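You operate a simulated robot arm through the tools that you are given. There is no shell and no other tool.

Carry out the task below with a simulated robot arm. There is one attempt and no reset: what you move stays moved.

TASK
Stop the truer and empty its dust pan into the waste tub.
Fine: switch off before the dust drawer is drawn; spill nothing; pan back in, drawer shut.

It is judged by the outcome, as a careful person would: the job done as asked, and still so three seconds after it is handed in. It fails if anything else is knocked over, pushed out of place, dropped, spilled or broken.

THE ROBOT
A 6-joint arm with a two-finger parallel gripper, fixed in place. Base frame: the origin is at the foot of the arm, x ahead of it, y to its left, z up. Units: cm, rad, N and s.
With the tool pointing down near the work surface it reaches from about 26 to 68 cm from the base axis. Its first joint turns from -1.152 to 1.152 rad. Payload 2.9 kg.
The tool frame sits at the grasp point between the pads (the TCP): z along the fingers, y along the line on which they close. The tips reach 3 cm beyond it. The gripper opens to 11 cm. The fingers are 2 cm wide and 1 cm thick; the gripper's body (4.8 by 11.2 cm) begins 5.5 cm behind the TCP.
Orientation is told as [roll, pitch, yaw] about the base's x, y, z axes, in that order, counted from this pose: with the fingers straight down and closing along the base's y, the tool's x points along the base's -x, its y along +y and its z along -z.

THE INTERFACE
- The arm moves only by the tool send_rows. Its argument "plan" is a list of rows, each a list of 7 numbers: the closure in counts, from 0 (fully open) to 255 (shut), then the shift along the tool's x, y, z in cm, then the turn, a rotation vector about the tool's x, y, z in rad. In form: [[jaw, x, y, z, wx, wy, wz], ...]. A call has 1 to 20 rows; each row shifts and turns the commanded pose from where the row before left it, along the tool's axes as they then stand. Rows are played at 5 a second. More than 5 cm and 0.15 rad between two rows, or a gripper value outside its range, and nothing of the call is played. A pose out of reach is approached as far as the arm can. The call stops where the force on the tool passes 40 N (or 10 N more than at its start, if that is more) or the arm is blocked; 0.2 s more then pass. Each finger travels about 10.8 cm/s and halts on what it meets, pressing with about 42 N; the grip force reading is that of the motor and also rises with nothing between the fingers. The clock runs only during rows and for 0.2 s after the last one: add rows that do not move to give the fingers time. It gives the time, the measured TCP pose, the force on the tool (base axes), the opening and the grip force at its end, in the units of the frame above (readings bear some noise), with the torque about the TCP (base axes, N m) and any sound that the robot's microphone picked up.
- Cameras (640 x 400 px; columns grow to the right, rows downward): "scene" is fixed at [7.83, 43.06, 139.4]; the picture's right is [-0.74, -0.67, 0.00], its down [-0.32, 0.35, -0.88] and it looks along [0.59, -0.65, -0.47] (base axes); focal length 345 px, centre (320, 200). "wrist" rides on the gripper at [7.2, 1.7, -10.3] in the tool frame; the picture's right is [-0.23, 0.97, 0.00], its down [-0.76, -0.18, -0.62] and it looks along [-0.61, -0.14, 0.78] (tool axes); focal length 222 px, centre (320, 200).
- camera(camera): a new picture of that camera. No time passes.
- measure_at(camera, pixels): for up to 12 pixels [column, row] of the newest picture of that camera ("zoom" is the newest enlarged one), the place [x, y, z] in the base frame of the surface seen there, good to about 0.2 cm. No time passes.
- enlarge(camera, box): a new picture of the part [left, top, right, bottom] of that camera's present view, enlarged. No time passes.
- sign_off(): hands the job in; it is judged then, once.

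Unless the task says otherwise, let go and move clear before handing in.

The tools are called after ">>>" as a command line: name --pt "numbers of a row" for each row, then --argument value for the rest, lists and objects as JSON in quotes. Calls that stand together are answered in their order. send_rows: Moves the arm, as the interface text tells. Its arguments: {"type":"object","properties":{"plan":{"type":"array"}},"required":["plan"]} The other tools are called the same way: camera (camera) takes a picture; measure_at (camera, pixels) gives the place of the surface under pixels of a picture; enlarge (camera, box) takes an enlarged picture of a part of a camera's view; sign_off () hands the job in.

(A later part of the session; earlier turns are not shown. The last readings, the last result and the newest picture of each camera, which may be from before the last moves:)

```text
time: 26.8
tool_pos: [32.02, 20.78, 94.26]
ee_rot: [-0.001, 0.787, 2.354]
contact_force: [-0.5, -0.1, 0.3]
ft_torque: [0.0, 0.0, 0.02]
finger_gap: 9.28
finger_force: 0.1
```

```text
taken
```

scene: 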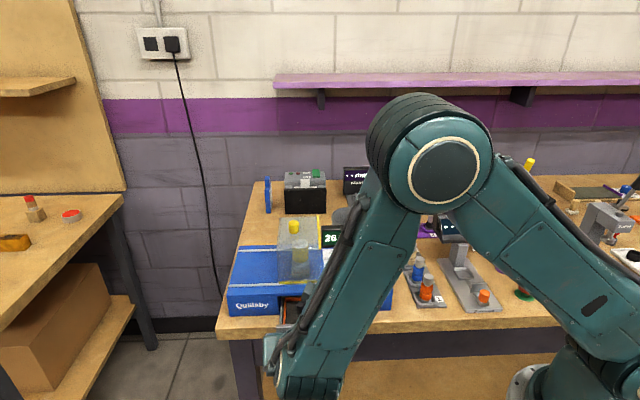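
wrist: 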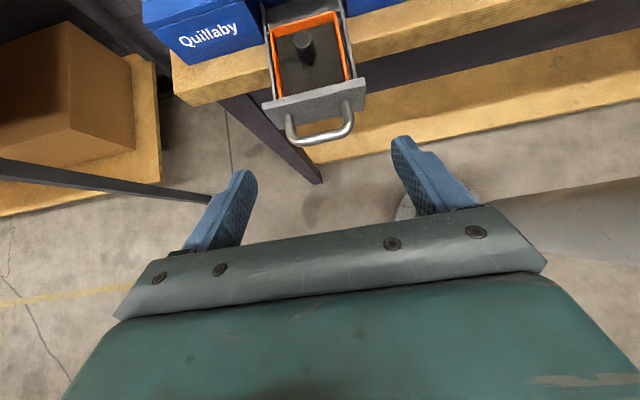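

The drawer stays open and the handle is released. Before lifting the pan I'll survey the tub area from the scene camera with the arm at this position.

>>> camera --camera "scene"

>>> enlarge --camera "wrist" --box '[250, 0, 378, 80]'

>>> measure_at --camera "zoom" --pixels '[[270, 175], [250, 165], [290, 185], [275, 270], [110, 130], [425, 60], [135, 385], [490, 375], [200, 330], [400, 300], [330, 140], [262, 200]]'

```text
taken
```

scene: 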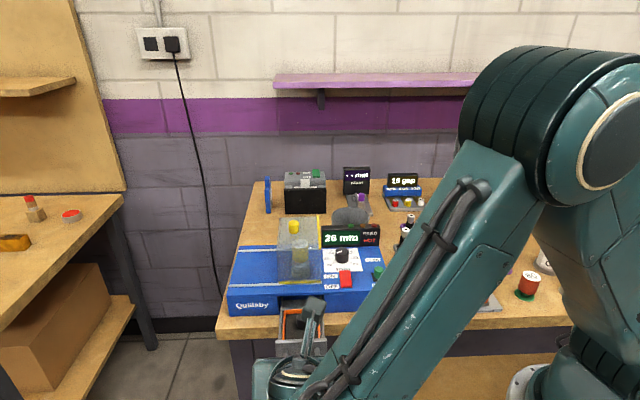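

```text
5.00 times, centred on (314, 40) of wrist
```

zoom: 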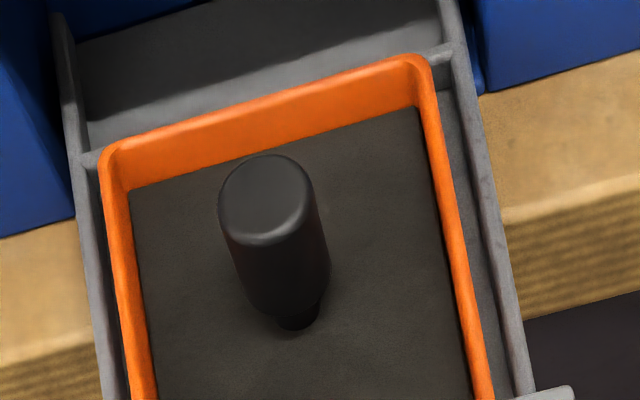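

```text
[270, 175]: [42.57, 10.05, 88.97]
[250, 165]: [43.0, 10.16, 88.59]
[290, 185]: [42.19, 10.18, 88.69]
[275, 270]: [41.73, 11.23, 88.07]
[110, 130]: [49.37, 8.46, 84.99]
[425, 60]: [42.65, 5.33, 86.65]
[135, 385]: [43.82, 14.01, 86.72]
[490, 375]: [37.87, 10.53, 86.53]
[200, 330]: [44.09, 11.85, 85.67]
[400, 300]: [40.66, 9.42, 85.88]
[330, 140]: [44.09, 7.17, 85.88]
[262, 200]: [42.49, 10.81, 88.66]
```

I'll measure the knob's edges more precisely.

>>> measure_at --camera "zoom" --pixels '[[226, 200], [308, 195], [265, 160], [268, 235], [280, 300], [250, 280], [320, 260], [235, 250], [290, 260], [265, 195], [298, 320], [285, 250]]'

>>> enlarge --camera "scene" --box '[250, 150, 442, 270]'

```text
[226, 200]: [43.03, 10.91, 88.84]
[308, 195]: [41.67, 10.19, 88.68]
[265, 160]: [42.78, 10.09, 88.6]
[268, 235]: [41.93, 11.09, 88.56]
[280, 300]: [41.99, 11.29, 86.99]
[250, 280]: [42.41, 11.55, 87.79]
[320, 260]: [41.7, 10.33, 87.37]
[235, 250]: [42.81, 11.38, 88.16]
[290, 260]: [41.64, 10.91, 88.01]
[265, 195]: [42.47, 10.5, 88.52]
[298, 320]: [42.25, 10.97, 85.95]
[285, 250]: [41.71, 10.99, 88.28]
```

```text
3.33 times, centred on (346, 210) of scene
```

zoom: 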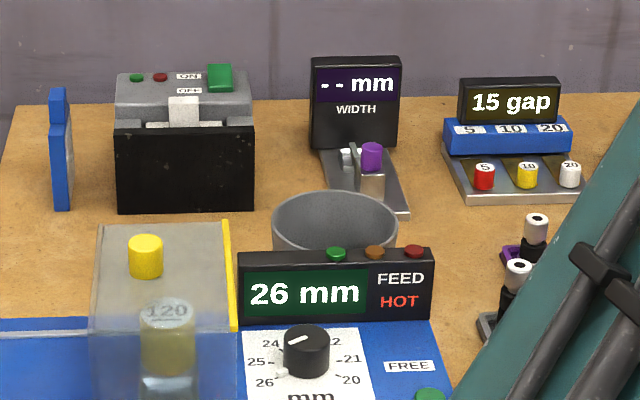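

Knob: centre (42.3,10.6), radius ≈0.8, z 86.8–88.6. Now I'll measure the tub rim and its neighbours (display, black box, WIDTH gauge) for the dump.

>>> measure_at --camera "zoom" --pixels '[[274, 228], [396, 228], [335, 194], [360, 195], [300, 205], [335, 215], [240, 258], [430, 252], [335, 254], [413, 250], [120, 132], [250, 130]]'

>>> measure_at --camera "zoom" --pixels '[[222, 68], [150, 75], [312, 60], [398, 58], [372, 148], [405, 210], [360, 200], [460, 82], [558, 80], [530, 215], [518, 265], [335, 235]]'

```text
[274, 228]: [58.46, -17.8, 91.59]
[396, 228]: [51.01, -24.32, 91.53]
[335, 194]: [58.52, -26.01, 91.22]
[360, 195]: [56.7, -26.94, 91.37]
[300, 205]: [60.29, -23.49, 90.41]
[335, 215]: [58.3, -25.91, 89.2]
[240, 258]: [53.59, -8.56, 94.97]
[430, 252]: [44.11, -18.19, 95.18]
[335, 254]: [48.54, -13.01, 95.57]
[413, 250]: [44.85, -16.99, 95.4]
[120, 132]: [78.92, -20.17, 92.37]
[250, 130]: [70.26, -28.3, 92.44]
```

```text
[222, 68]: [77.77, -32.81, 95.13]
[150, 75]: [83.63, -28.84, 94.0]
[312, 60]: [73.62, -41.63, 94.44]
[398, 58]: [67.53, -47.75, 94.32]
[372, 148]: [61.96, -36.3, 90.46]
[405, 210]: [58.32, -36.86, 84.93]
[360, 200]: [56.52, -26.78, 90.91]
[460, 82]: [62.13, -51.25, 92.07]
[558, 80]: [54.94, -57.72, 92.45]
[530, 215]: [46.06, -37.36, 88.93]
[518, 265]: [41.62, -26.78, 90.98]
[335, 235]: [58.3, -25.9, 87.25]
```

The tub's rim centre is about (55.3,-21.9), radius ≈5.1, z 91.4; the display next to it tops out at ~95.6, everything else nearby is lower. I'll close the fingers to ~3.2 cm and move to a pre-grasp point above the pan's knob.

>>> send_rows --pt "100 1.41 -0.02 1.75 0 0 0" --pt "181 1.41 -0.02 1.75 0 0 0" --pt "181 1.41 -0.02 1.75 0 0 0" --pt "181 1.41 -0.02 1.75 0 0 0" --pt "181 0 0 0 0 0 0"

>>> camera --camera "wrist"

>>> enlarge --camera "wrist" --box '[210, 60, 434, 200]'

```text
time: 28.0
tool_pos: [38.34, 14.68, 93.5]
ee_rot: [-0.002, 0.788, 2.354]
contact_force: [0.2, 0.4, 0.4]
ft_torque: [0.04, -0.01, -0.03]
finger_gap: 3.21
finger_force: 0.2
```

```text
taken
```

wrist: 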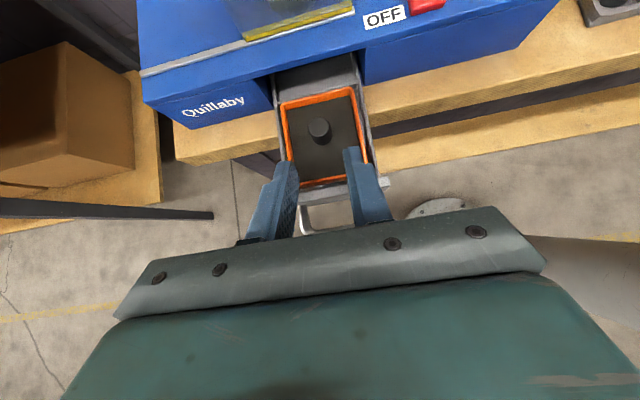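

```text
2.86 times, centred on (322, 130) of wrist
```

zoom: 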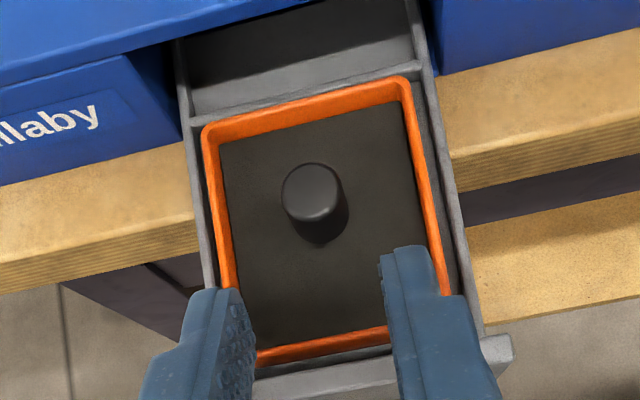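

Fingers are above the pan either side of the knob line ((310,190) in the zoom). I'll re-measure the knob from here, since it's nearer to the optical axis.

>>> measure_at --camera "zoom" --pixels '[[311, 190], [287, 193], [338, 190], [311, 168], [312, 212], [320, 232], [212, 130], [402, 85], [258, 352], [440, 295], [300, 300], [260, 150]]'

```text
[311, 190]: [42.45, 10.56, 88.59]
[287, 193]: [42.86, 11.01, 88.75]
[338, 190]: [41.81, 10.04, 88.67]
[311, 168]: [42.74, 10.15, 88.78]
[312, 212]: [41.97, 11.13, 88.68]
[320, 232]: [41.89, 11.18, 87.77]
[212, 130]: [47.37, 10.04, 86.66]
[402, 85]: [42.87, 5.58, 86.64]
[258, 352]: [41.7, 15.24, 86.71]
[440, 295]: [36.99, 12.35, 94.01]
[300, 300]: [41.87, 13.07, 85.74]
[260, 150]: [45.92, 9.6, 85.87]
```

Knob centre confirmed at u≈37.4, n≈-22.45. I'll slide in along the tool axis about 6.2 cm, then check before closing.

>>> send_rows --pt "181 0 0.03 1.5 0 0 0" --pt "181 0 0.02 1.5 0 0 0" --pt "181 0 0 1.2 0 0 0" --pt "181 0 0 1.0 0 0 0" --pt "181 0 0 0.9 0 0 0" --pt "181 0 0 0 0 0 0"

>>> camera --camera "wrist"

>>> enlarge --camera "wrist" --box '[210, 90, 434, 230]'

```text
time: 29.4
tool_pos: [41.67, 11.61, 88.98]
ee_rot: [-0.001, 0.786, 2.354]
contact_force: [-0.1, 0.2, -0.7]
ft_torque: [-0.01, -0.01, 0.03]
finger_gap: 3.19
finger_force: 0.1
```

```text
taken
```

wrist: 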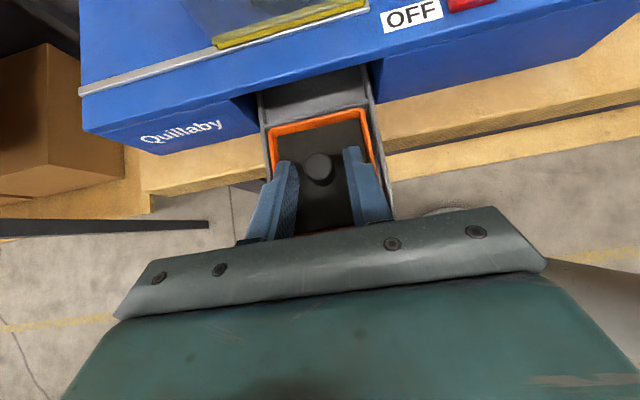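

```text
2.86 times, centred on (322, 160) of wrist
```

zoom: 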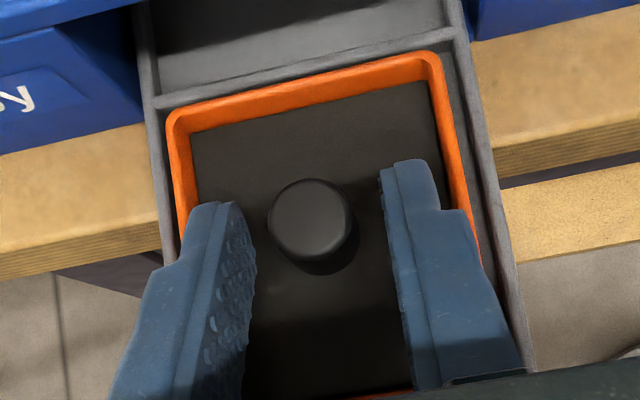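

The knob sits between the pads with the tips inside the pan and no contact. I'll close gradually and read the side load.

>>> send_rows --pt "195 0 0 0 0 0 0" --pt "205 0 0 0 0 0 0" --pt "213 0 0 0 0 0 0" --pt "222 0 0 0 0 0 0" --pt "222 0 0 0 0 0 0"

>>> enlarge --camera "wrist" --box '[210, 90, 434, 230]'

```text
time: 30.6
tool_pos: [41.73, 11.43, 89.09]
ee_rot: [-0.002, 0.787, 2.354]
contact_force: [-0.4, -0.6, 0.7]
ft_torque: [0.0, 0.05, 0.02]
finger_gap: 1.65
finger_force: 42.3
```

```text
2.86 times, centred on (322, 160) of wrist
```

zoom: 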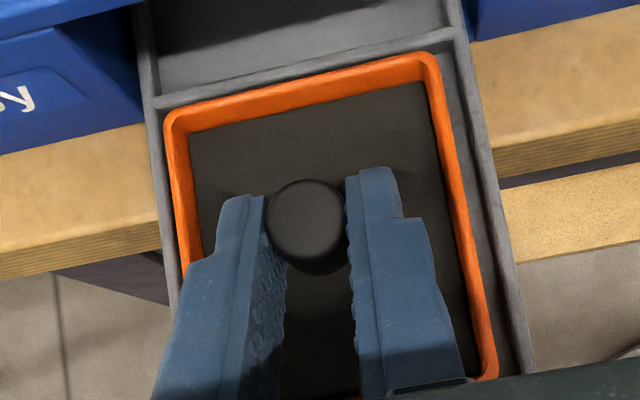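

The pan knob is gripped squarely (gap 1.65, no side load). I'll lift slowly straight up and check the pan stays level.

>>> send_rows --pt "255 0 0 0 0 0 0" --pt "255 0.1 0 -0.1 0 0 0" --pt "255 0.2 0 -0.2 0 0 0" --pt "255 0.3 0 -0.3 0 0 0" --pt "255 0.4 0 -0.4 0 0 0" --pt "255 0.4 0 -0.4 0 0 0" --pt "255 0.3 0 -0.3 0 0 0" --pt "255 0.15 0 -0.15 0 0 0" --pt "255 0 0 0 0 0 0"

>>> camera --camera "wrist"

>>> enlarge --camera "wrist" --box '[210, 90, 434, 230]'

>>> measure_at --camera "zoom" --pixels '[[175, 120], [430, 60], [185, 250], [485, 370], [210, 180], [400, 110], [440, 300], [150, 95], [455, 35], [310, 190]]'

```text
time: 32.6
tool_pos: [41.54, 11.4, 91.7]
ee_rot: [-0.003, 0.788, 2.355]
contact_force: [0.4, 0.8, -0.6]
ft_torque: [-0.01, 0.0, -0.02]
finger_gap: 1.65
finger_force: 41.7
```

```text
taken
```

wrist: 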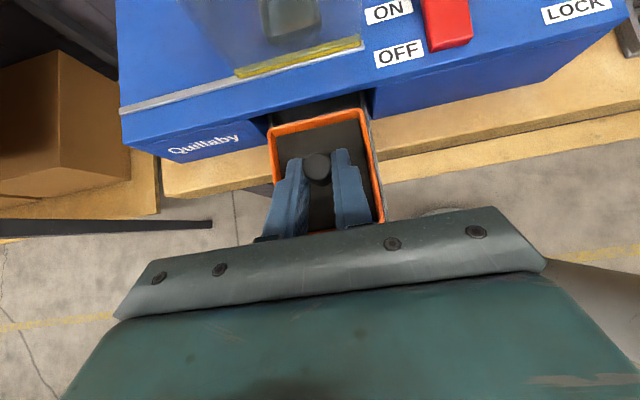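

```text
2.86 times, centred on (322, 160) of wrist
```

zoom: 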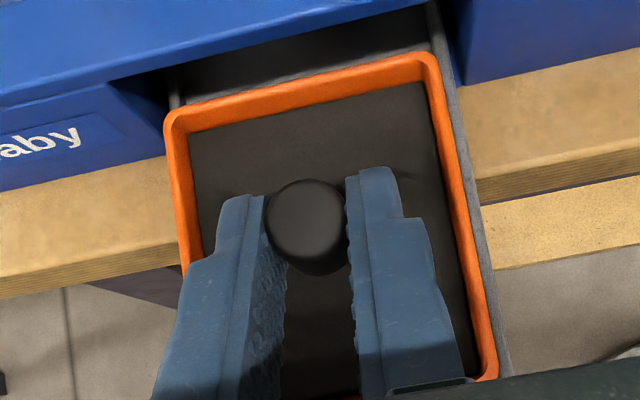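

```text
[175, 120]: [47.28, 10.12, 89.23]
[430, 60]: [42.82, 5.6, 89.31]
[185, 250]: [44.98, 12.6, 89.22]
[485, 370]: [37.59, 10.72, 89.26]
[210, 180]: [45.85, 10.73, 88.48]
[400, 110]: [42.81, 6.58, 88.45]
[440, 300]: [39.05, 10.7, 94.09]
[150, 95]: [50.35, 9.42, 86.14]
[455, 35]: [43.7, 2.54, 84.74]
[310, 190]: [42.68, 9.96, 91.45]
```

The pan is up 2.6 cm and level (rim 89.2–89.3 at all corners). Continue straight up to clear the hood and display.

>>> send_rows --pt "255 0.3 0 -0.3 0 0 0" --pt "255 0.6 0 -0.6 0 0 0" --pt "255 0.75 0 -0.75 0 0 0" --pt "255 0.75 0 -0.75 0 0 0" --pt "255 0.75 0 -0.75 0 0 0" --pt "255 0.75 0 -0.75 0 0 0" --pt "255 0.75 0 -0.75 0 0 0" --pt "255 0.75 0 -0.75 0 0 0" --pt "255 0.75 0 -0.75 0 0 0" --pt "255 0.75 0 -0.75 0 0 0" --pt "255 0.75 0 -0.75 0 0 0" --pt "255 0.75 0 -0.75 0 0 0" --pt "255 0.6 0 -0.6 0 0 0" --pt "255 0.3 0 -0.3 0 0 0" --pt "255 0 0 0 0 0 0"

>>> camera --camera "wrist"

>>> camera --camera "scene"

```text
time: 35.8
tool_pos: [41.58, 11.5, 104.83]
ee_rot: [-0.002, 0.786, 2.356]
contact_force: [-0.1, 0.9, 0.1]
ft_torque: [0.02, -0.02, -0.01]
finger_gap: 1.65
finger_force: 41.9
```

```text
taken
```

wrist: 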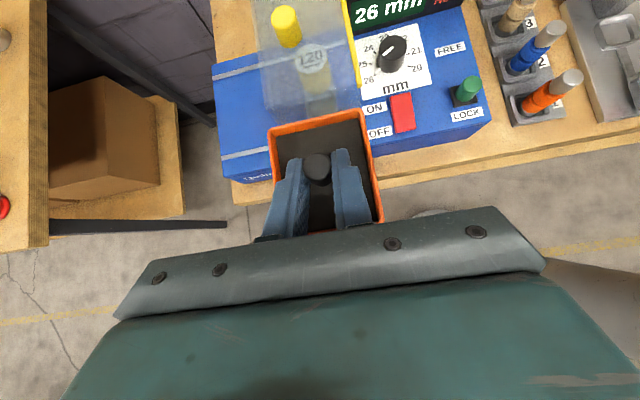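

```text
taken
```

scene: 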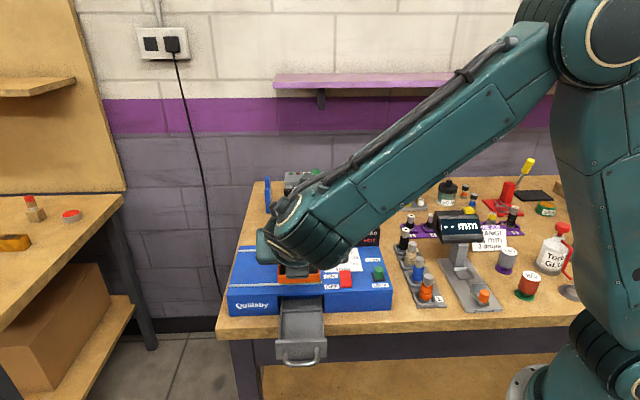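

The pan is carried level at z≈104.8, the drawer still open below. I'll move sideways (right) first to pass clear of the hood, then forward over the tub.

>>> send_rows --pt "255 0 0.3 0 0 0 0" --pt "255 0 0.6 0 0 0 0" --pt "255 0 1.0 0 0 0 0" --pt "255 0 1.1 0 0 0 0" --pt "255 0 1.1 0 0 0 0" --pt "255 0 1.1 0 0 0 0" --pt "255 0 1.1 0 0 0 0" --pt "255 0 1.1 0 0 0 0" --pt "255 0 1.1 0 0 0 0" --pt "255 0 1.0 0 0 0 0" --pt "255 0 0.8 0 0 0 0" --pt "255 0 0.5 0 0 0 0" --pt "255 0 0.1 0 0 0 0" --pt "255 0.2 0 0.2 0 0 0" --pt "255 0.5 0 0.5 0 0 0" --pt "255 0.8 0 0.8 0 0 0" --pt "255 0.8 0 0.8 0 0 0" --pt "255 0.8 0 0.8 0 0 0" --pt "255 0.5 0 0.5 0 0 0" --pt "255 0.2 0 0.2 0 0 0"

>>> camera --camera "wrist"

>>> camera --camera "scene"

```text
time: 40.0
tool_pos: [37.66, 0.02, 104.85]
ee_rot: [0.0, 0.786, 2.353]
contact_force: [1.2, -0.1, -0.3]
ft_torque: [0.02, 0.01, 0.0]
finger_gap: 1.69
finger_force: 42.2
```

```text
taken
```

wrist: 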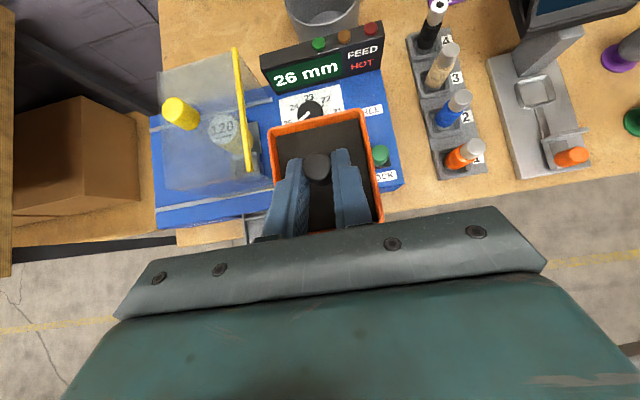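

```text
taken
```

scene: 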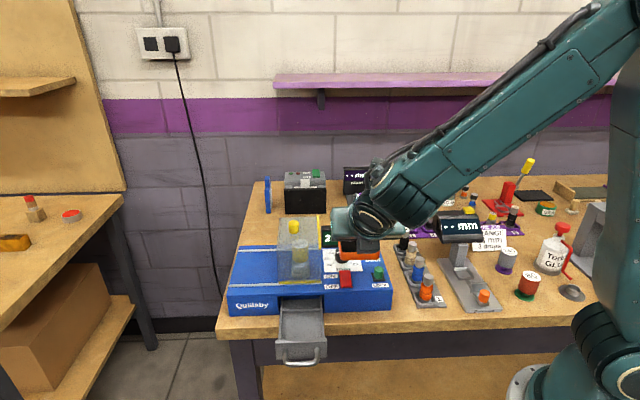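

At u≈26.6, pan level; the tub shows at the top (325,10). I'll move forward over the display toward the tub.

>>> send_rows --pt "255 0.3 0 0.3 0 0 0" --pt "255 0.6 0 0.6 0 0 0" --pt "255 0.9 0 0.9 0 0 0" --pt "255 1.0 0 1.0 0 0 0" --pt "255 1.0 0 1.0 0 0 0" --pt "255 1.0 0 1.0 0 0 0" --pt "255 1.0 0 1.0 0 0 0" --pt "255 1.0 0 1.0 0 0 0" --pt "255 1.0 0 1.0 0 0 0" --pt "255 1.0 0 1.0 0 0 0" --pt "255 0.9 0 0.9 0 0 0" --pt "255 0.7 0 0.7 0 0 0" --pt "255 0.4 0 0.4 0 0 0" --pt "255 0.2 0 0.2 0 0 0" --pt "255 0 0 0 0 0 0"

>>> camera --camera "wrist"

>>> camera --camera "scene"

```text
time: 43.2
tool_pos: [48.62, -10.96, 104.75]
ee_rot: [-0.003, 0.787, 2.355]
contact_force: [-0.1, -0.4, -0.7]
ft_torque: [0.0, -0.03, 0.0]
finger_gap: 1.66
finger_force: 42.1
```

```text
taken
```

wrist: 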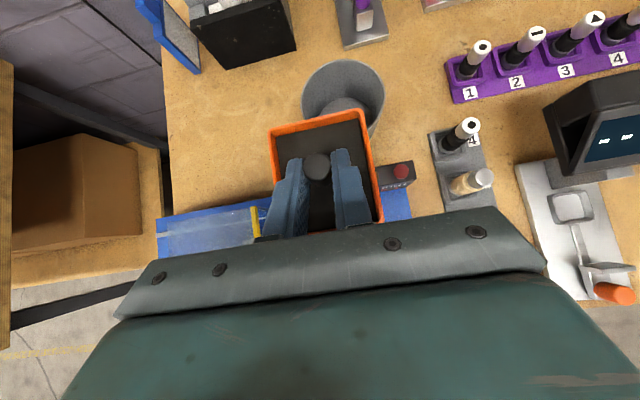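

```text
taken
```

scene: 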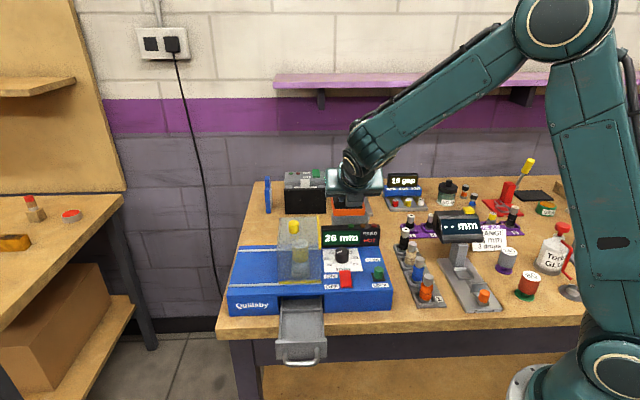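

The tub is ahead of the pan at (343,95). I'll measure its rim accurately from this top view.

>>> enlarge --camera "wrist" --box '[260, 40, 420, 140]'

>>> measure_at --camera "zoom" --pixels '[[172, 210], [185, 160], [230, 110], [290, 82], [350, 78], [420, 105], [470, 155], [490, 210], [485, 290], [175, 270], [330, 180], [300, 150]]'

```text
4.00 times, centred on (340, 90) of wrist
```

zoom: 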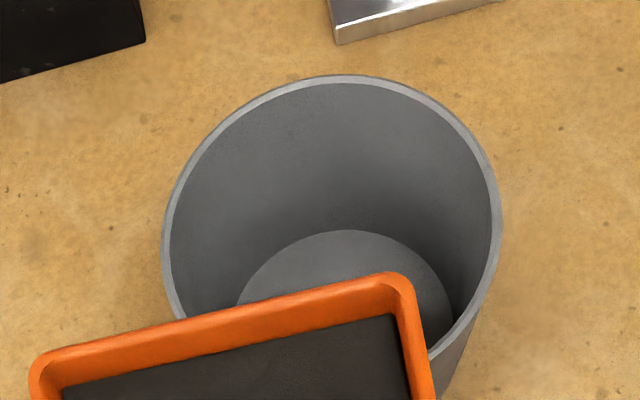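

```text
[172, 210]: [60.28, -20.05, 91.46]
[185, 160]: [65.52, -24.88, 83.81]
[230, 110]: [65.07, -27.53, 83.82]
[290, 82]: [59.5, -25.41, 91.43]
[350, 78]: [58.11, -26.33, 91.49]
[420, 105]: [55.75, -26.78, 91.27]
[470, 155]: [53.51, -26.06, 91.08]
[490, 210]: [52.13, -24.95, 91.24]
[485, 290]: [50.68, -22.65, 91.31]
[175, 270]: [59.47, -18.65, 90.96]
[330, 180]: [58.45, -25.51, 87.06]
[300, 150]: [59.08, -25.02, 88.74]
```

The tub is empty, centre ≈(55.9,-22.0), rim z 91.4, inner radius ≈4.6. I'll move forward so the pan's right-hand rim edge is over the tub centre, then lower.

>>> send_rows --pt "255 0.3 0 0.3 0 0 0" --pt "255 0.6 -0.1 0.6 0 0 0" --pt "255 0.9 -0.1 0.9 0 0 0" --pt "255 1.0 -0.1 1.0 0 0 0" --pt "255 1.0 -0.07 1.0 0 0 0" --pt "255 1.0 0 1.0 0 0 0" --pt "255 1.0 0 1.0 0 0 0" --pt "255 1.0 0 1.0 0 0 0" --pt "255 0.8 0 0.8 0 0 0" --pt "255 0.5 0 0.5 0 0 0" --pt "255 0.3 0 0.3 0 0 0" --pt "255 0.07 0 0.07 0 0 0" --pt "255 -0.3 0 0.3 0 0 0" --pt "255 -0.6 0 0.6 0 0 0" --pt "255 -0.7 0 0.7 0 0 0" --pt "255 -0.6 0 0.6 0 0 0" --pt "255 -0.4 0 0.4 0 0 0" --pt "255 -0.2 0 0.2 0 0 0" --pt "255 0 0 0 0 0 0"

>>> camera --camera "wrist"

>>> camera --camera "scene"

```text
time: 47.2
tool_pos: [57.37, -19.35, 100.86]
ee_rot: [-0.002, 0.787, 2.354]
contact_force: [0.1, 0.0, -0.7]
ft_torque: [0.02, 0.02, -0.04]
finger_gap: 1.67
finger_force: 42.5
```

```text
taken
```

wrist: 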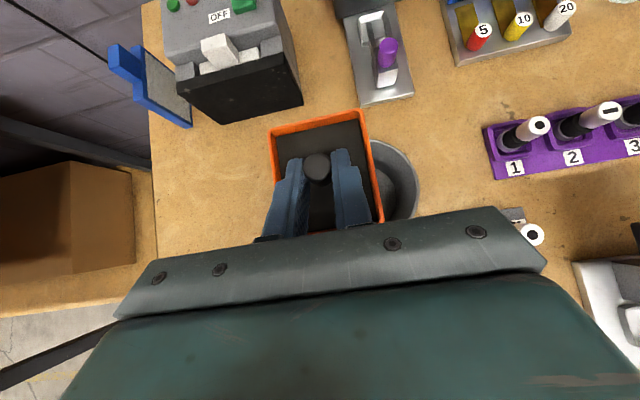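

```text
taken
```

scene: 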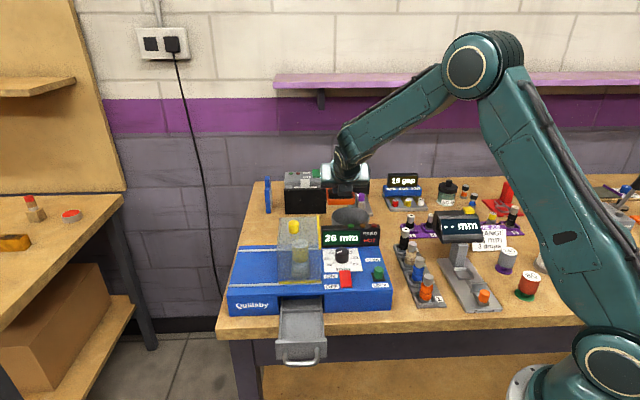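

Pan is over the tub's left half as planned. I'll verify the pan's rim position relative to the tub with measurements before tipping.

>>> enlarge --camera "wrist" --box '[240, 90, 432, 230]'

>>> measure_at --camera "zoom" --pixels '[[100, 115], [355, 60], [428, 350], [120, 250], [390, 200], [500, 180], [525, 260], [470, 145], [500, 330], [200, 120]]'

```text
2.86 times, centred on (336, 160) of wrist
```

zoom: 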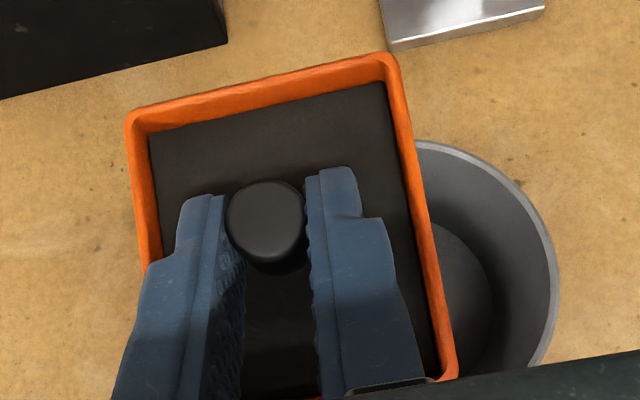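

```text
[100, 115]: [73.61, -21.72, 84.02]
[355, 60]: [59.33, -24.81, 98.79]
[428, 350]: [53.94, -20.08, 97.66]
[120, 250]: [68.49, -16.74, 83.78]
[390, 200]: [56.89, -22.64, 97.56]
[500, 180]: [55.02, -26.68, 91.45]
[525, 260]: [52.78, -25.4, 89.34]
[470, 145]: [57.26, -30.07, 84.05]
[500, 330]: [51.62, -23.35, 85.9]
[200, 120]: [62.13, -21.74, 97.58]
```

The pan's right rim edge lies over the tub's centre line. I'll lower 2 cm, then begin rolling the pan about the tool axis toward its right side, shifting to keep the pouring edge over the tub.

>>> send_rows --pt "255 -0.415 -0.03 0.292 0 0 0" --pt "255 -0.415 -0.03 0.292 0 0 0" --pt "255 -0.415 -0.03 0.292 0 0 0" --pt "255 -0.415 -0.03 0.292 0 0 0" --pt "255 0 0 0 0 0 0" --pt "255 0.094 0.033 0.094 0 0 0.0873" --pt "255 0.097 0.025 0.094 0 0 0.0873" --pt "255 0.098 0.016 0.094 0 0 0.0873" --pt "255 0.125 0.104 0.094 0 0 0.0873" --pt "255 0.134 0.093 0.094 0 0 0.0873" --pt "255 0.141 0.081 0.094 0 0 0.0873" --pt "255 0 0 0 0 0 0"

>>> camera --camera "wrist"

>>> enlarge --camera "wrist" --box '[240, 80, 464, 220]'

>>> enlarge --camera "scene" --box '[280, 150, 440, 250]'

```text
time: 49.8
tool_pos: [57.41, -19.85, 98.88]
ee_rot: [-0.468, 0.658, 1.668]
contact_force: [-0.7, -0.1, -1.0]
ft_torque: [0.02, 0.03, 0.0]
finger_gap: 1.66
finger_force: 42.0
```

```text
taken
```

wrist: 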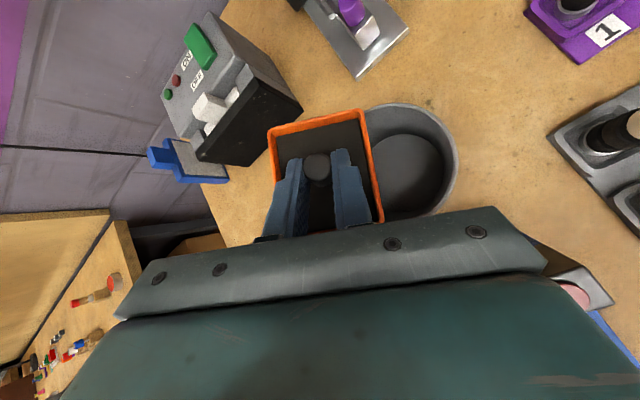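

```text
2.86 times, centred on (352, 150) of wrist
```

zoom: 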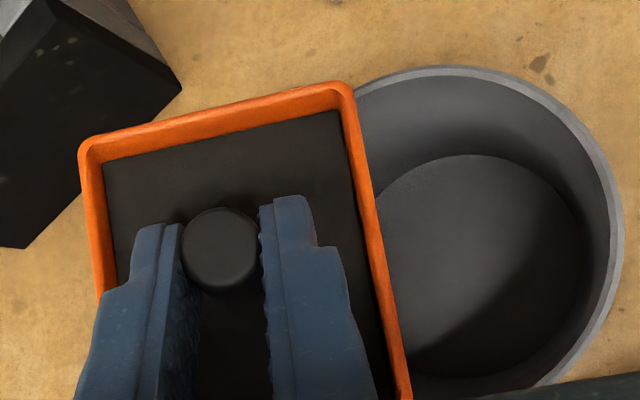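

```text
4.00 times, centred on (360, 200) of scene
```

zoom: 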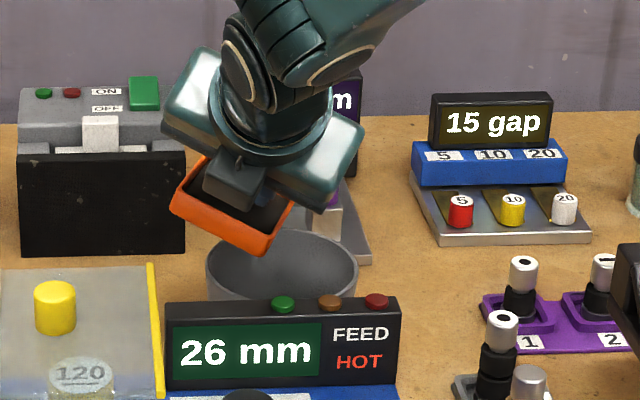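

At ~21° tilt the dust hasn't shifted and the pan edge is over the tub. Continue the roll to 60°, keeping the edge over the tub.

>>> send_rows --pt "255 0.046 0.127 -0.024 0 0 0.0873" --pt "255 0.057 0.123 -0.024 0 0 0.0873" --pt "255 0.068 0.117 -0.024 0 0 0.0873" --pt "255 0.168 0.068 0.071 0 0 0.0873" --pt "255 0.173 0.053 0.071 0 0 0.0873" --pt "255 0.177 0.038 0.071 0 0 0.0873" --pt "255 0 0 0 0 0 0"

>>> enlarge --camera "wrist" --box '[240, 80, 464, 220]'

>>> enlarge --camera "scene" --box '[280, 150, 440, 250]'

```text
time: 51.4
tool_pos: [56.75, -20.57, 98.86]
ee_rot: [-0.718, 0.358, 1.172]
contact_force: [0.1, 0.3, -1.6]
ft_torque: [-0.02, 0.0, 0.0]
finger_gap: 1.64
finger_force: 41.9
```

```text
2.86 times, centred on (352, 150) of wrist
```

zoom: 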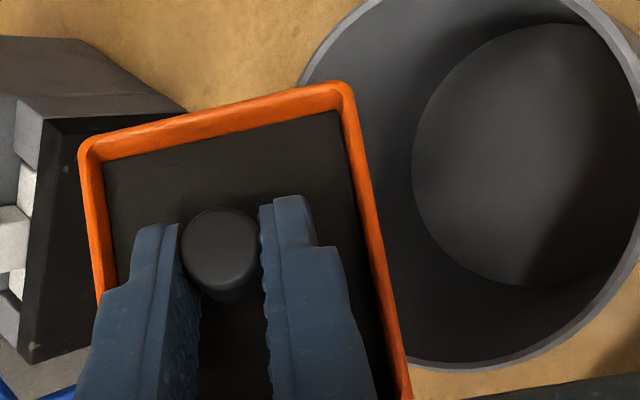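

```text
4.00 times, centred on (360, 200) of scene
```

zoom: 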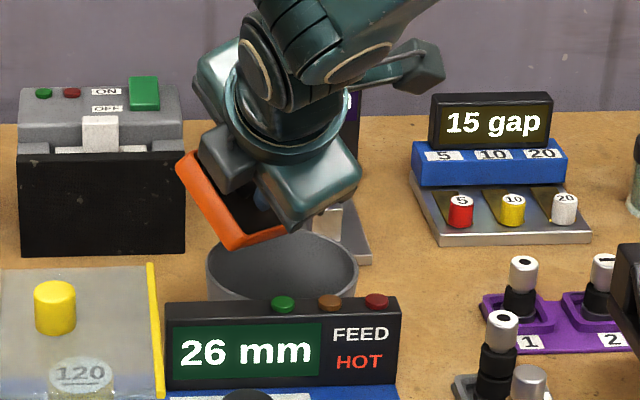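

Still no movement of the dust at ~41° tilt; the pan is over the tub. Continue rolling to 90° (tilt 60°).

>>> send_rows --pt "255 0.196 0.127 -0.012 0 0 0.0873" --pt "255 0.206 0.109 -0.012 0 0 0.0873" --pt "255 0.215 0.091 -0.012 0 0 0.0873" --pt "255 0.222 0.072 -0.012 0 0 0.0873" --pt "255 0.227 0.052 -0.012 0 0 0.0873" --pt "255 0.231 0.032 -0.012 0 0 0.0873" --pt "255 0 0 0 0 0 0"

>>> enlarge --camera "wrist" --box '[240, 80, 464, 220]'

>>> enlarge --camera "scene" --box '[280, 150, 440, 250]'

```text
time: 53.0
tool_pos: [55.77, -21.44, 98.88]
ee_rot: [-0.788, -0.001, 0.784]
contact_force: [1.0, 0.0, -0.2]
ft_torque: [0.01, 0.02, 0.01]
finger_gap: 1.64
finger_force: 42.0
```

```text
2.86 times, centred on (352, 150) of wrist
```

zoom: 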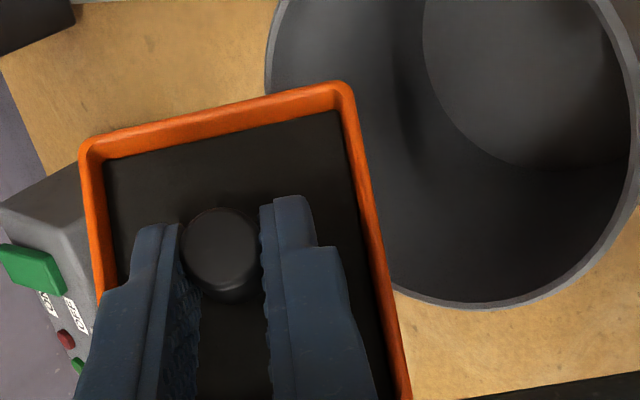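

```text
4.00 times, centred on (360, 200) of scene
```

zoom: 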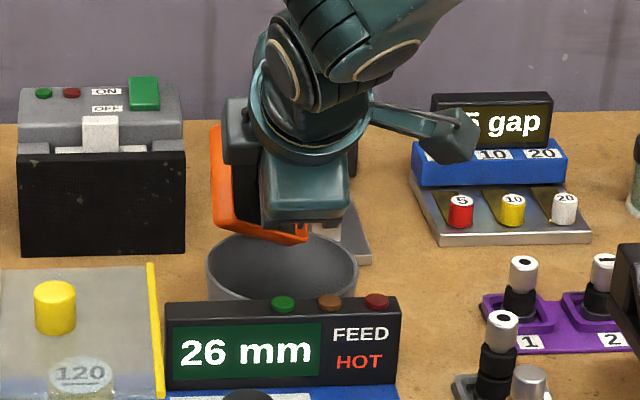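

Dust remains in place at 60° tilt. Continue to 135° of roll, then 180°, which brings the pan to vertical with its rim in the tub mouth.

>>> send_rows --pt "255 0.078 0.071 -0.071 0 0 0.0873" --pt "255 0.084 0.064 -0.071 0 0 0.0873" --pt "255 0.089 0.056 -0.071 0 0 0.0873" --pt "255 0.094 0.048 -0.071 0 0 0.0873" --pt "255 0.098 0.04 -0.071 0 0 0.0873" --pt "255 0.1 0.031 -0.071 0 0 0.0873" --pt "255 0.103 0.022 -0.071 0 0 0.0873" --pt "255 0.104 0.013 -0.071 0 0 0.0873" --pt "255 0.105 0.004 -0.071 0 0 0.0873" --pt "255 0 0 0 0 0 0"

>>> enlarge --camera "wrist" --box '[240, 80, 464, 220]'

>>> enlarge --camera "scene" --box '[280, 150, 440, 250]'

```text
time: 55.2
tool_pos: [54.63, -21.24, 98.89]
ee_rot: [-0.617, -0.527, 0.168]
contact_force: [-0.4, 0.2, -0.9]
ft_torque: [0.04, 0.05, -0.03]
finger_gap: 1.64
finger_force: 42.3
```

```text
2.86 times, centred on (352, 150) of wrist
```

zoom: 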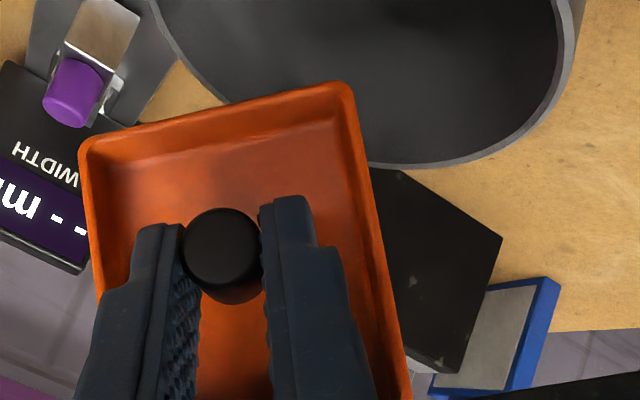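

```text
4.00 times, centred on (360, 200) of scene
```

zoom: 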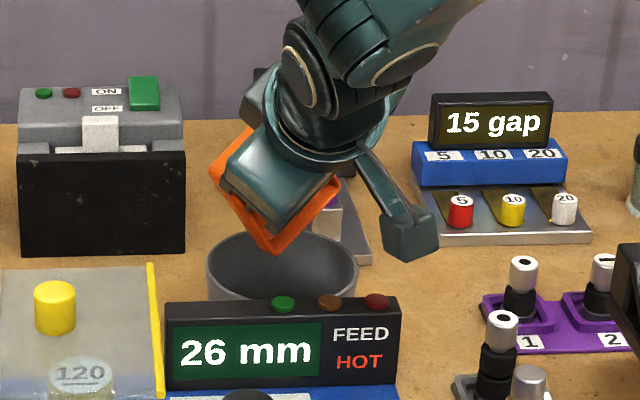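

The pan interior is now bare orange — the dust has dropped out. I'll look closely at the pan and around the tub before turning it back.

>>> enlarge --camera "wrist" --box '[200, 0, 520, 200]'

>>> enlarge --camera "scene" --box '[310, 180, 390, 230]'

```text
2.00 times, centred on (360, 100) of wrist
```

zoom: 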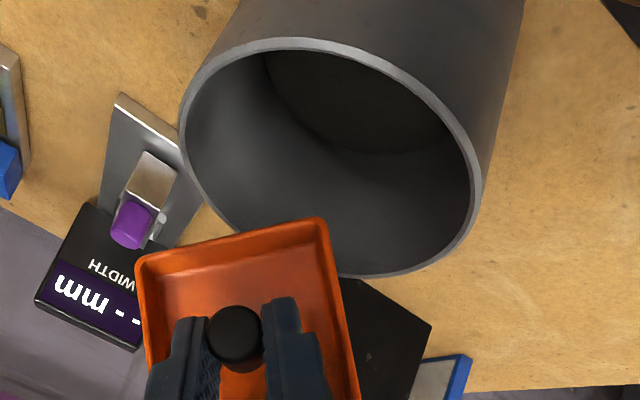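

```text
8.00 times, centred on (350, 205) of scene
```

zoom: 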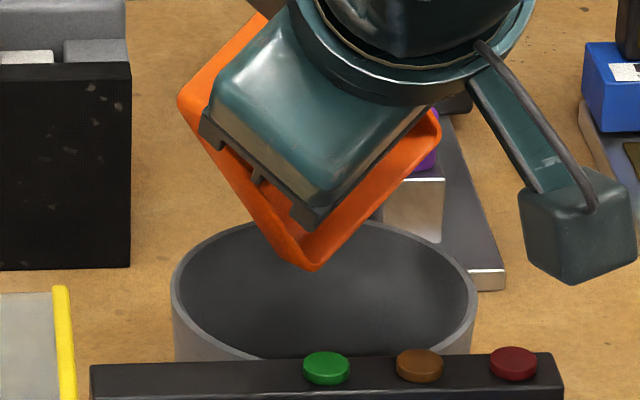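

The pan looks bare, the tub floor is now dark with dust, and nothing shows on the table around it. For thoroughness I'll finish the roll to 180° over the tub and pause so nothing lingers.

>>> send_rows --pt "255 0.027 0.106 -0.094 0 0 0.0873" --pt "255 0.036 0.103 -0.094 0 0 0.0873" --pt "255 0.045 0.1 -0.094 0 0 0.0873" --pt "255 0.054 0.095 -0.094 0 0 0.0873" --pt "255 0.062 0.09 -0.094 0 0 0.0873" --pt "255 0.07 0.085 -0.094 0 0 0.0873" --pt "255 0.077 0.078 -0.094 0 0 0.0873" --pt "255 0.083 0.071 -0.094 0 0 0.0873" --pt "255 0.089 0.064 -0.094 0 0 0.0873" --pt "255 0 0 0 0 0 0" --pt "255 0 0 0 0 0 0"

>>> enlarge --camera "wrist" --box '[200, 0, 520, 200]'

>>> enlarge --camera "scene" --box '[300, 170, 400, 240]'

```text
time: 57.6
tool_pos: [54.2, -19.99, 98.88]
ee_rot: [0.001, -0.788, -0.79]
contact_force: [0.4, 0.1, -0.1]
ft_torque: [0.01, 0.02, 0.01]
finger_gap: 1.67
finger_force: 42.0
```

```text
2.00 times, centred on (360, 100) of wrist
```

zoom: 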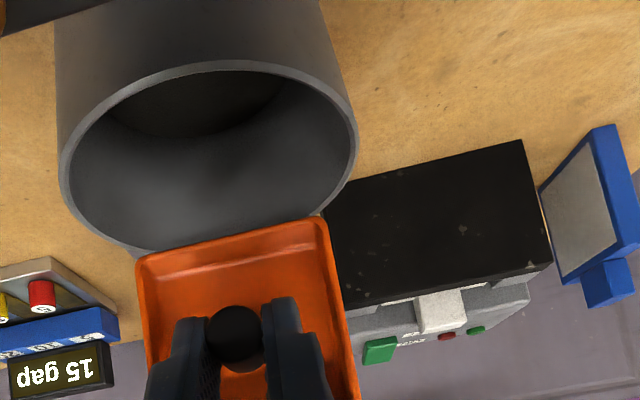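

```text
5.71 times, centred on (350, 205) of scene
```

zoom: 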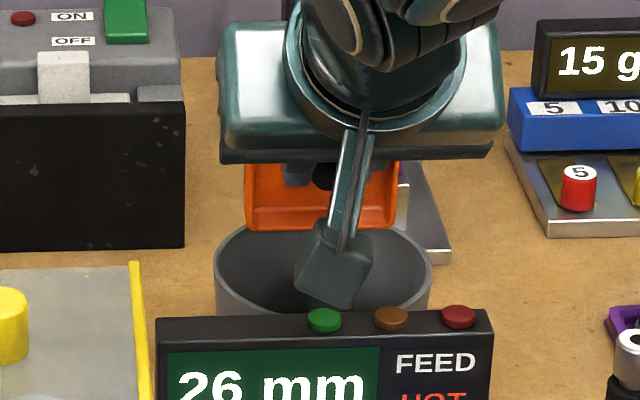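

The pan is empty and nothing has spilled. I'll raise straight up and roll the pan back upright.

>>> send_rows --pt "255 -0.4 0 -0.4 0 0 0" --pt "255 -0.8 0 -0.8 0 0 0" --pt "255 -0.9 0 -0.9 0 0 0" --pt "255 -0.9 0 -0.9 0 0 0" --pt "255 -0.8 0 -0.8 0 0 0" --pt "255 -0.4 0 -0.4 0 0 0" --pt "255 0 0 0 0 0 -0.1309" --pt "255 0 0 0 0 0 -0.1309" --pt "255 0 0 0 0 0 -0.1309" --pt "255 0 0 0 0 0 -0.1309" --pt "255 0 0 0 0 0 -0.1309" --pt "255 0 0 0 0 0 -0.1309" --pt "255 0 0 0 0 0 -0.1309" --pt "255 0 0 0 0 0 -0.1309" --pt "255 0 0 0 0 0 -0.1309" --pt "255 0 0 0 0 0 -0.1309" --pt "255 0 0 0 0 0 -0.1309" --pt "255 0 0 0 0 0 -0.1309" --pt "255 0 0 0 0 0 0"

>>> send_rows --pt "255 0 0 0 0 0 -0.1309" --pt "255 0 0 0 0 0 -0.1309" --pt "255 0 0 0 0 0 -0.1309" --pt "255 0 0 0 0 0 -0.1309" --pt "255 0 0 0 0 0 -0.1309" --pt "255 0 0 0 0 0 -0.1309" --pt "255 0 0 0 0 0 -0.1309" --pt "255 0 0 0 0 0 -0.1309" --pt "255 0 0 0 0 0 -0.1309" --pt "255 0 0 0 0 0 -0.1309" --pt "255 0 0 0 0 0 -0.1309" --pt "255 0 0 0 0 0 -0.1309" --pt "255 0 0 0 0 0 0"

>>> camera --camera "wrist"

>>> camera --camera "scene"

```text
time: 61.6
tool_pos: [54.28, -20.26, 104.72]
ee_rot: [-0.787, 0.001, 0.785]
contact_force: [-0.2, -0.5, -0.4]
ft_torque: [0.01, 0.02, 0.0]
finger_gap: 1.63
finger_force: 41.9
```

```text
time: 64.4
tool_pos: [54.26, -20.08, 104.83]
ee_rot: [-0.001, 0.787, 2.355]
contact_force: [-0.3, -0.2, -0.9]
ft_torque: [0.0, 0.02, -0.01]
finger_gap: 1.64
finger_force: 41.6
```

```text
taken
```

wrist: 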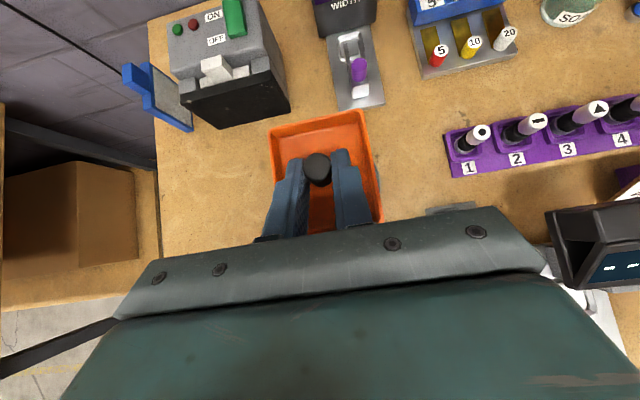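

```text
taken
```

scene: 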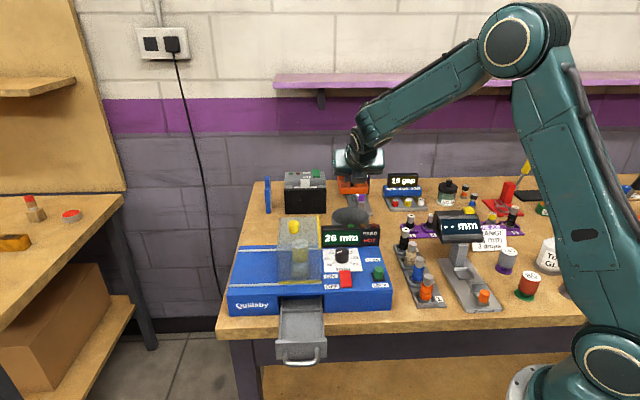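

The pan is upright and empty. I'll check that it's still level in the grip by measuring its rim, and look for dust in the tub.

>>> enlarge --camera "wrist" --box '[240, 90, 432, 230]'

>>> measure_at --camera "zoom" --pixels '[[98, 115], [355, 62], [425, 350], [105, 200], [385, 200], [230, 85], [150, 210], [330, 160], [232, 215]]'

```text
2.86 times, centred on (336, 160) of wrist
```

zoom: 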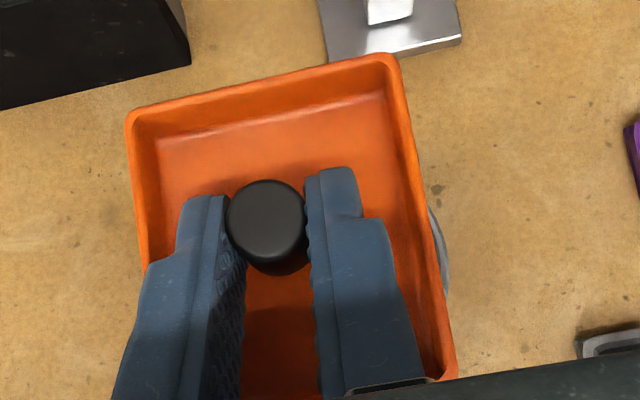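

```text
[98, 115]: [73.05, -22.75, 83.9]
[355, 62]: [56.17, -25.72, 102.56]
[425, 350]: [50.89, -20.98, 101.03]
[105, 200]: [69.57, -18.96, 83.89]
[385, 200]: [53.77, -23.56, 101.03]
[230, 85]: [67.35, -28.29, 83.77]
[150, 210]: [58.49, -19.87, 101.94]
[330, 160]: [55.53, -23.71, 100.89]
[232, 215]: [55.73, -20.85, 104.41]
```

The pan sits exactly as before in the grip. Now I'll retrace: straight back past the hood's right side, then left to the drawer.

>>> send_rows --pt "255 -0.4 0 -0.4 0 0 0" --pt "255 -0.8 0 -0.8 0 0 0" --pt "255 -1.1 0 -1.1 0 0 0" --pt "255 -1.2 0 -1.2 0 0 0" --pt "255 -1.2 0 -1.2 0 0 0" --pt "255 -1.2 0 -1.2 0 0 0" --pt "255 -1.2 0 -1.2 0 0 0" --pt "255 -1.2 0 -1.2 0 0 0" --pt "255 -1.2 0 -1.2 0 0 0" --pt "255 -1.2 0 -1.2 0 0 0" --pt "255 -1.2 0 -1.2 0 0 0" --pt "255 -1.2 0 -1.2 0 0 0" --pt "255 -1.2 0 -1.2 0 0 0" --pt "255 -1.2 0 -1.2 0 0 0" --pt "255 -1.2 0 -1.2 0 0 0" --pt "255 -1.2 0 -1.2 0 0 0" --pt "255 -1.2 0 -1.2 0 0 0" --pt "255 -1.1 0 -1.1 0 0 0" --pt "255 -0.8 0 -0.8 0 0 0" --pt "255 -0.5 0 -0.5 0 0 0"

```text
time: 68.6
tool_pos: [32.76, 1.33, 104.75]
ee_rot: [-0.001, 0.787, 2.355]
contact_force: [-0.2, -0.4, -0.7]
ft_torque: [0.01, 0.02, 0.01]
finger_gap: 1.66
finger_force: 41.7
```

Clear in front of the truer. Now move left 13.4 cm to line up over the open drawer.

>>> send_rows --pt "255 -0.2 -0.4 -0.2 0 0 0" --pt "255 -0.2 -0.8 -0.2 0 0 0" --pt "255 -0.2 -1.2 -0.2 0 0 0" --pt "255 0 -1.3 0 0 0 0" --pt "255 0 -1.3 0 0 0 0" --pt "255 0 -1.3 0 0 0 0" --pt "255 0 -1.3 0 0 0 0" --pt "255 0 -1.3 0 0 0 0" --pt "255 0 -1.3 0 0 0 0" --pt "255 0 -1.2 0 0 0 0" --pt "255 0 -1.0 0 0 0 0" --pt "255 0 -0.7 0 0 0 0" --pt "255 0 -0.3 0 0 0 0" --pt "255 0 0 0 0 0 0" --pt "255 0 0 0 0 0 0"

>>> camera --camera "wrist"

>>> camera --camera "scene"

```text
time: 71.8
tool_pos: [41.66, 11.48, 104.78]
ee_rot: [-0.002, 0.788, 2.355]
contact_force: [-0.4, 0.1, 0.1]
ft_torque: [0.0, 0.03, 0.02]
finger_gap: 1.67
finger_force: 42.2
```

```text
taken
```

wrist: 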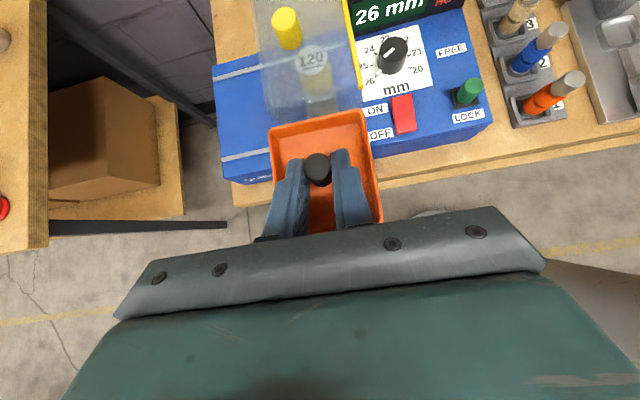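

```text
taken
```

scene: 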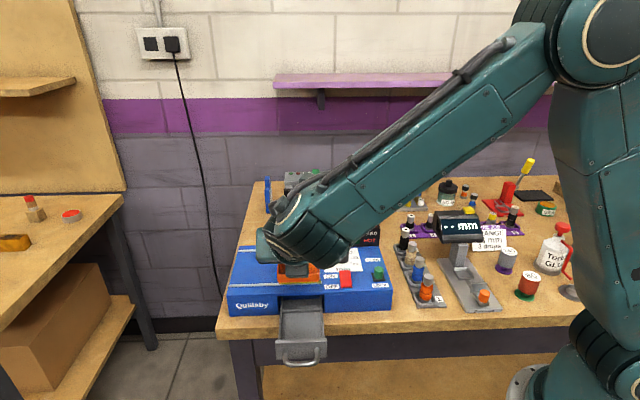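

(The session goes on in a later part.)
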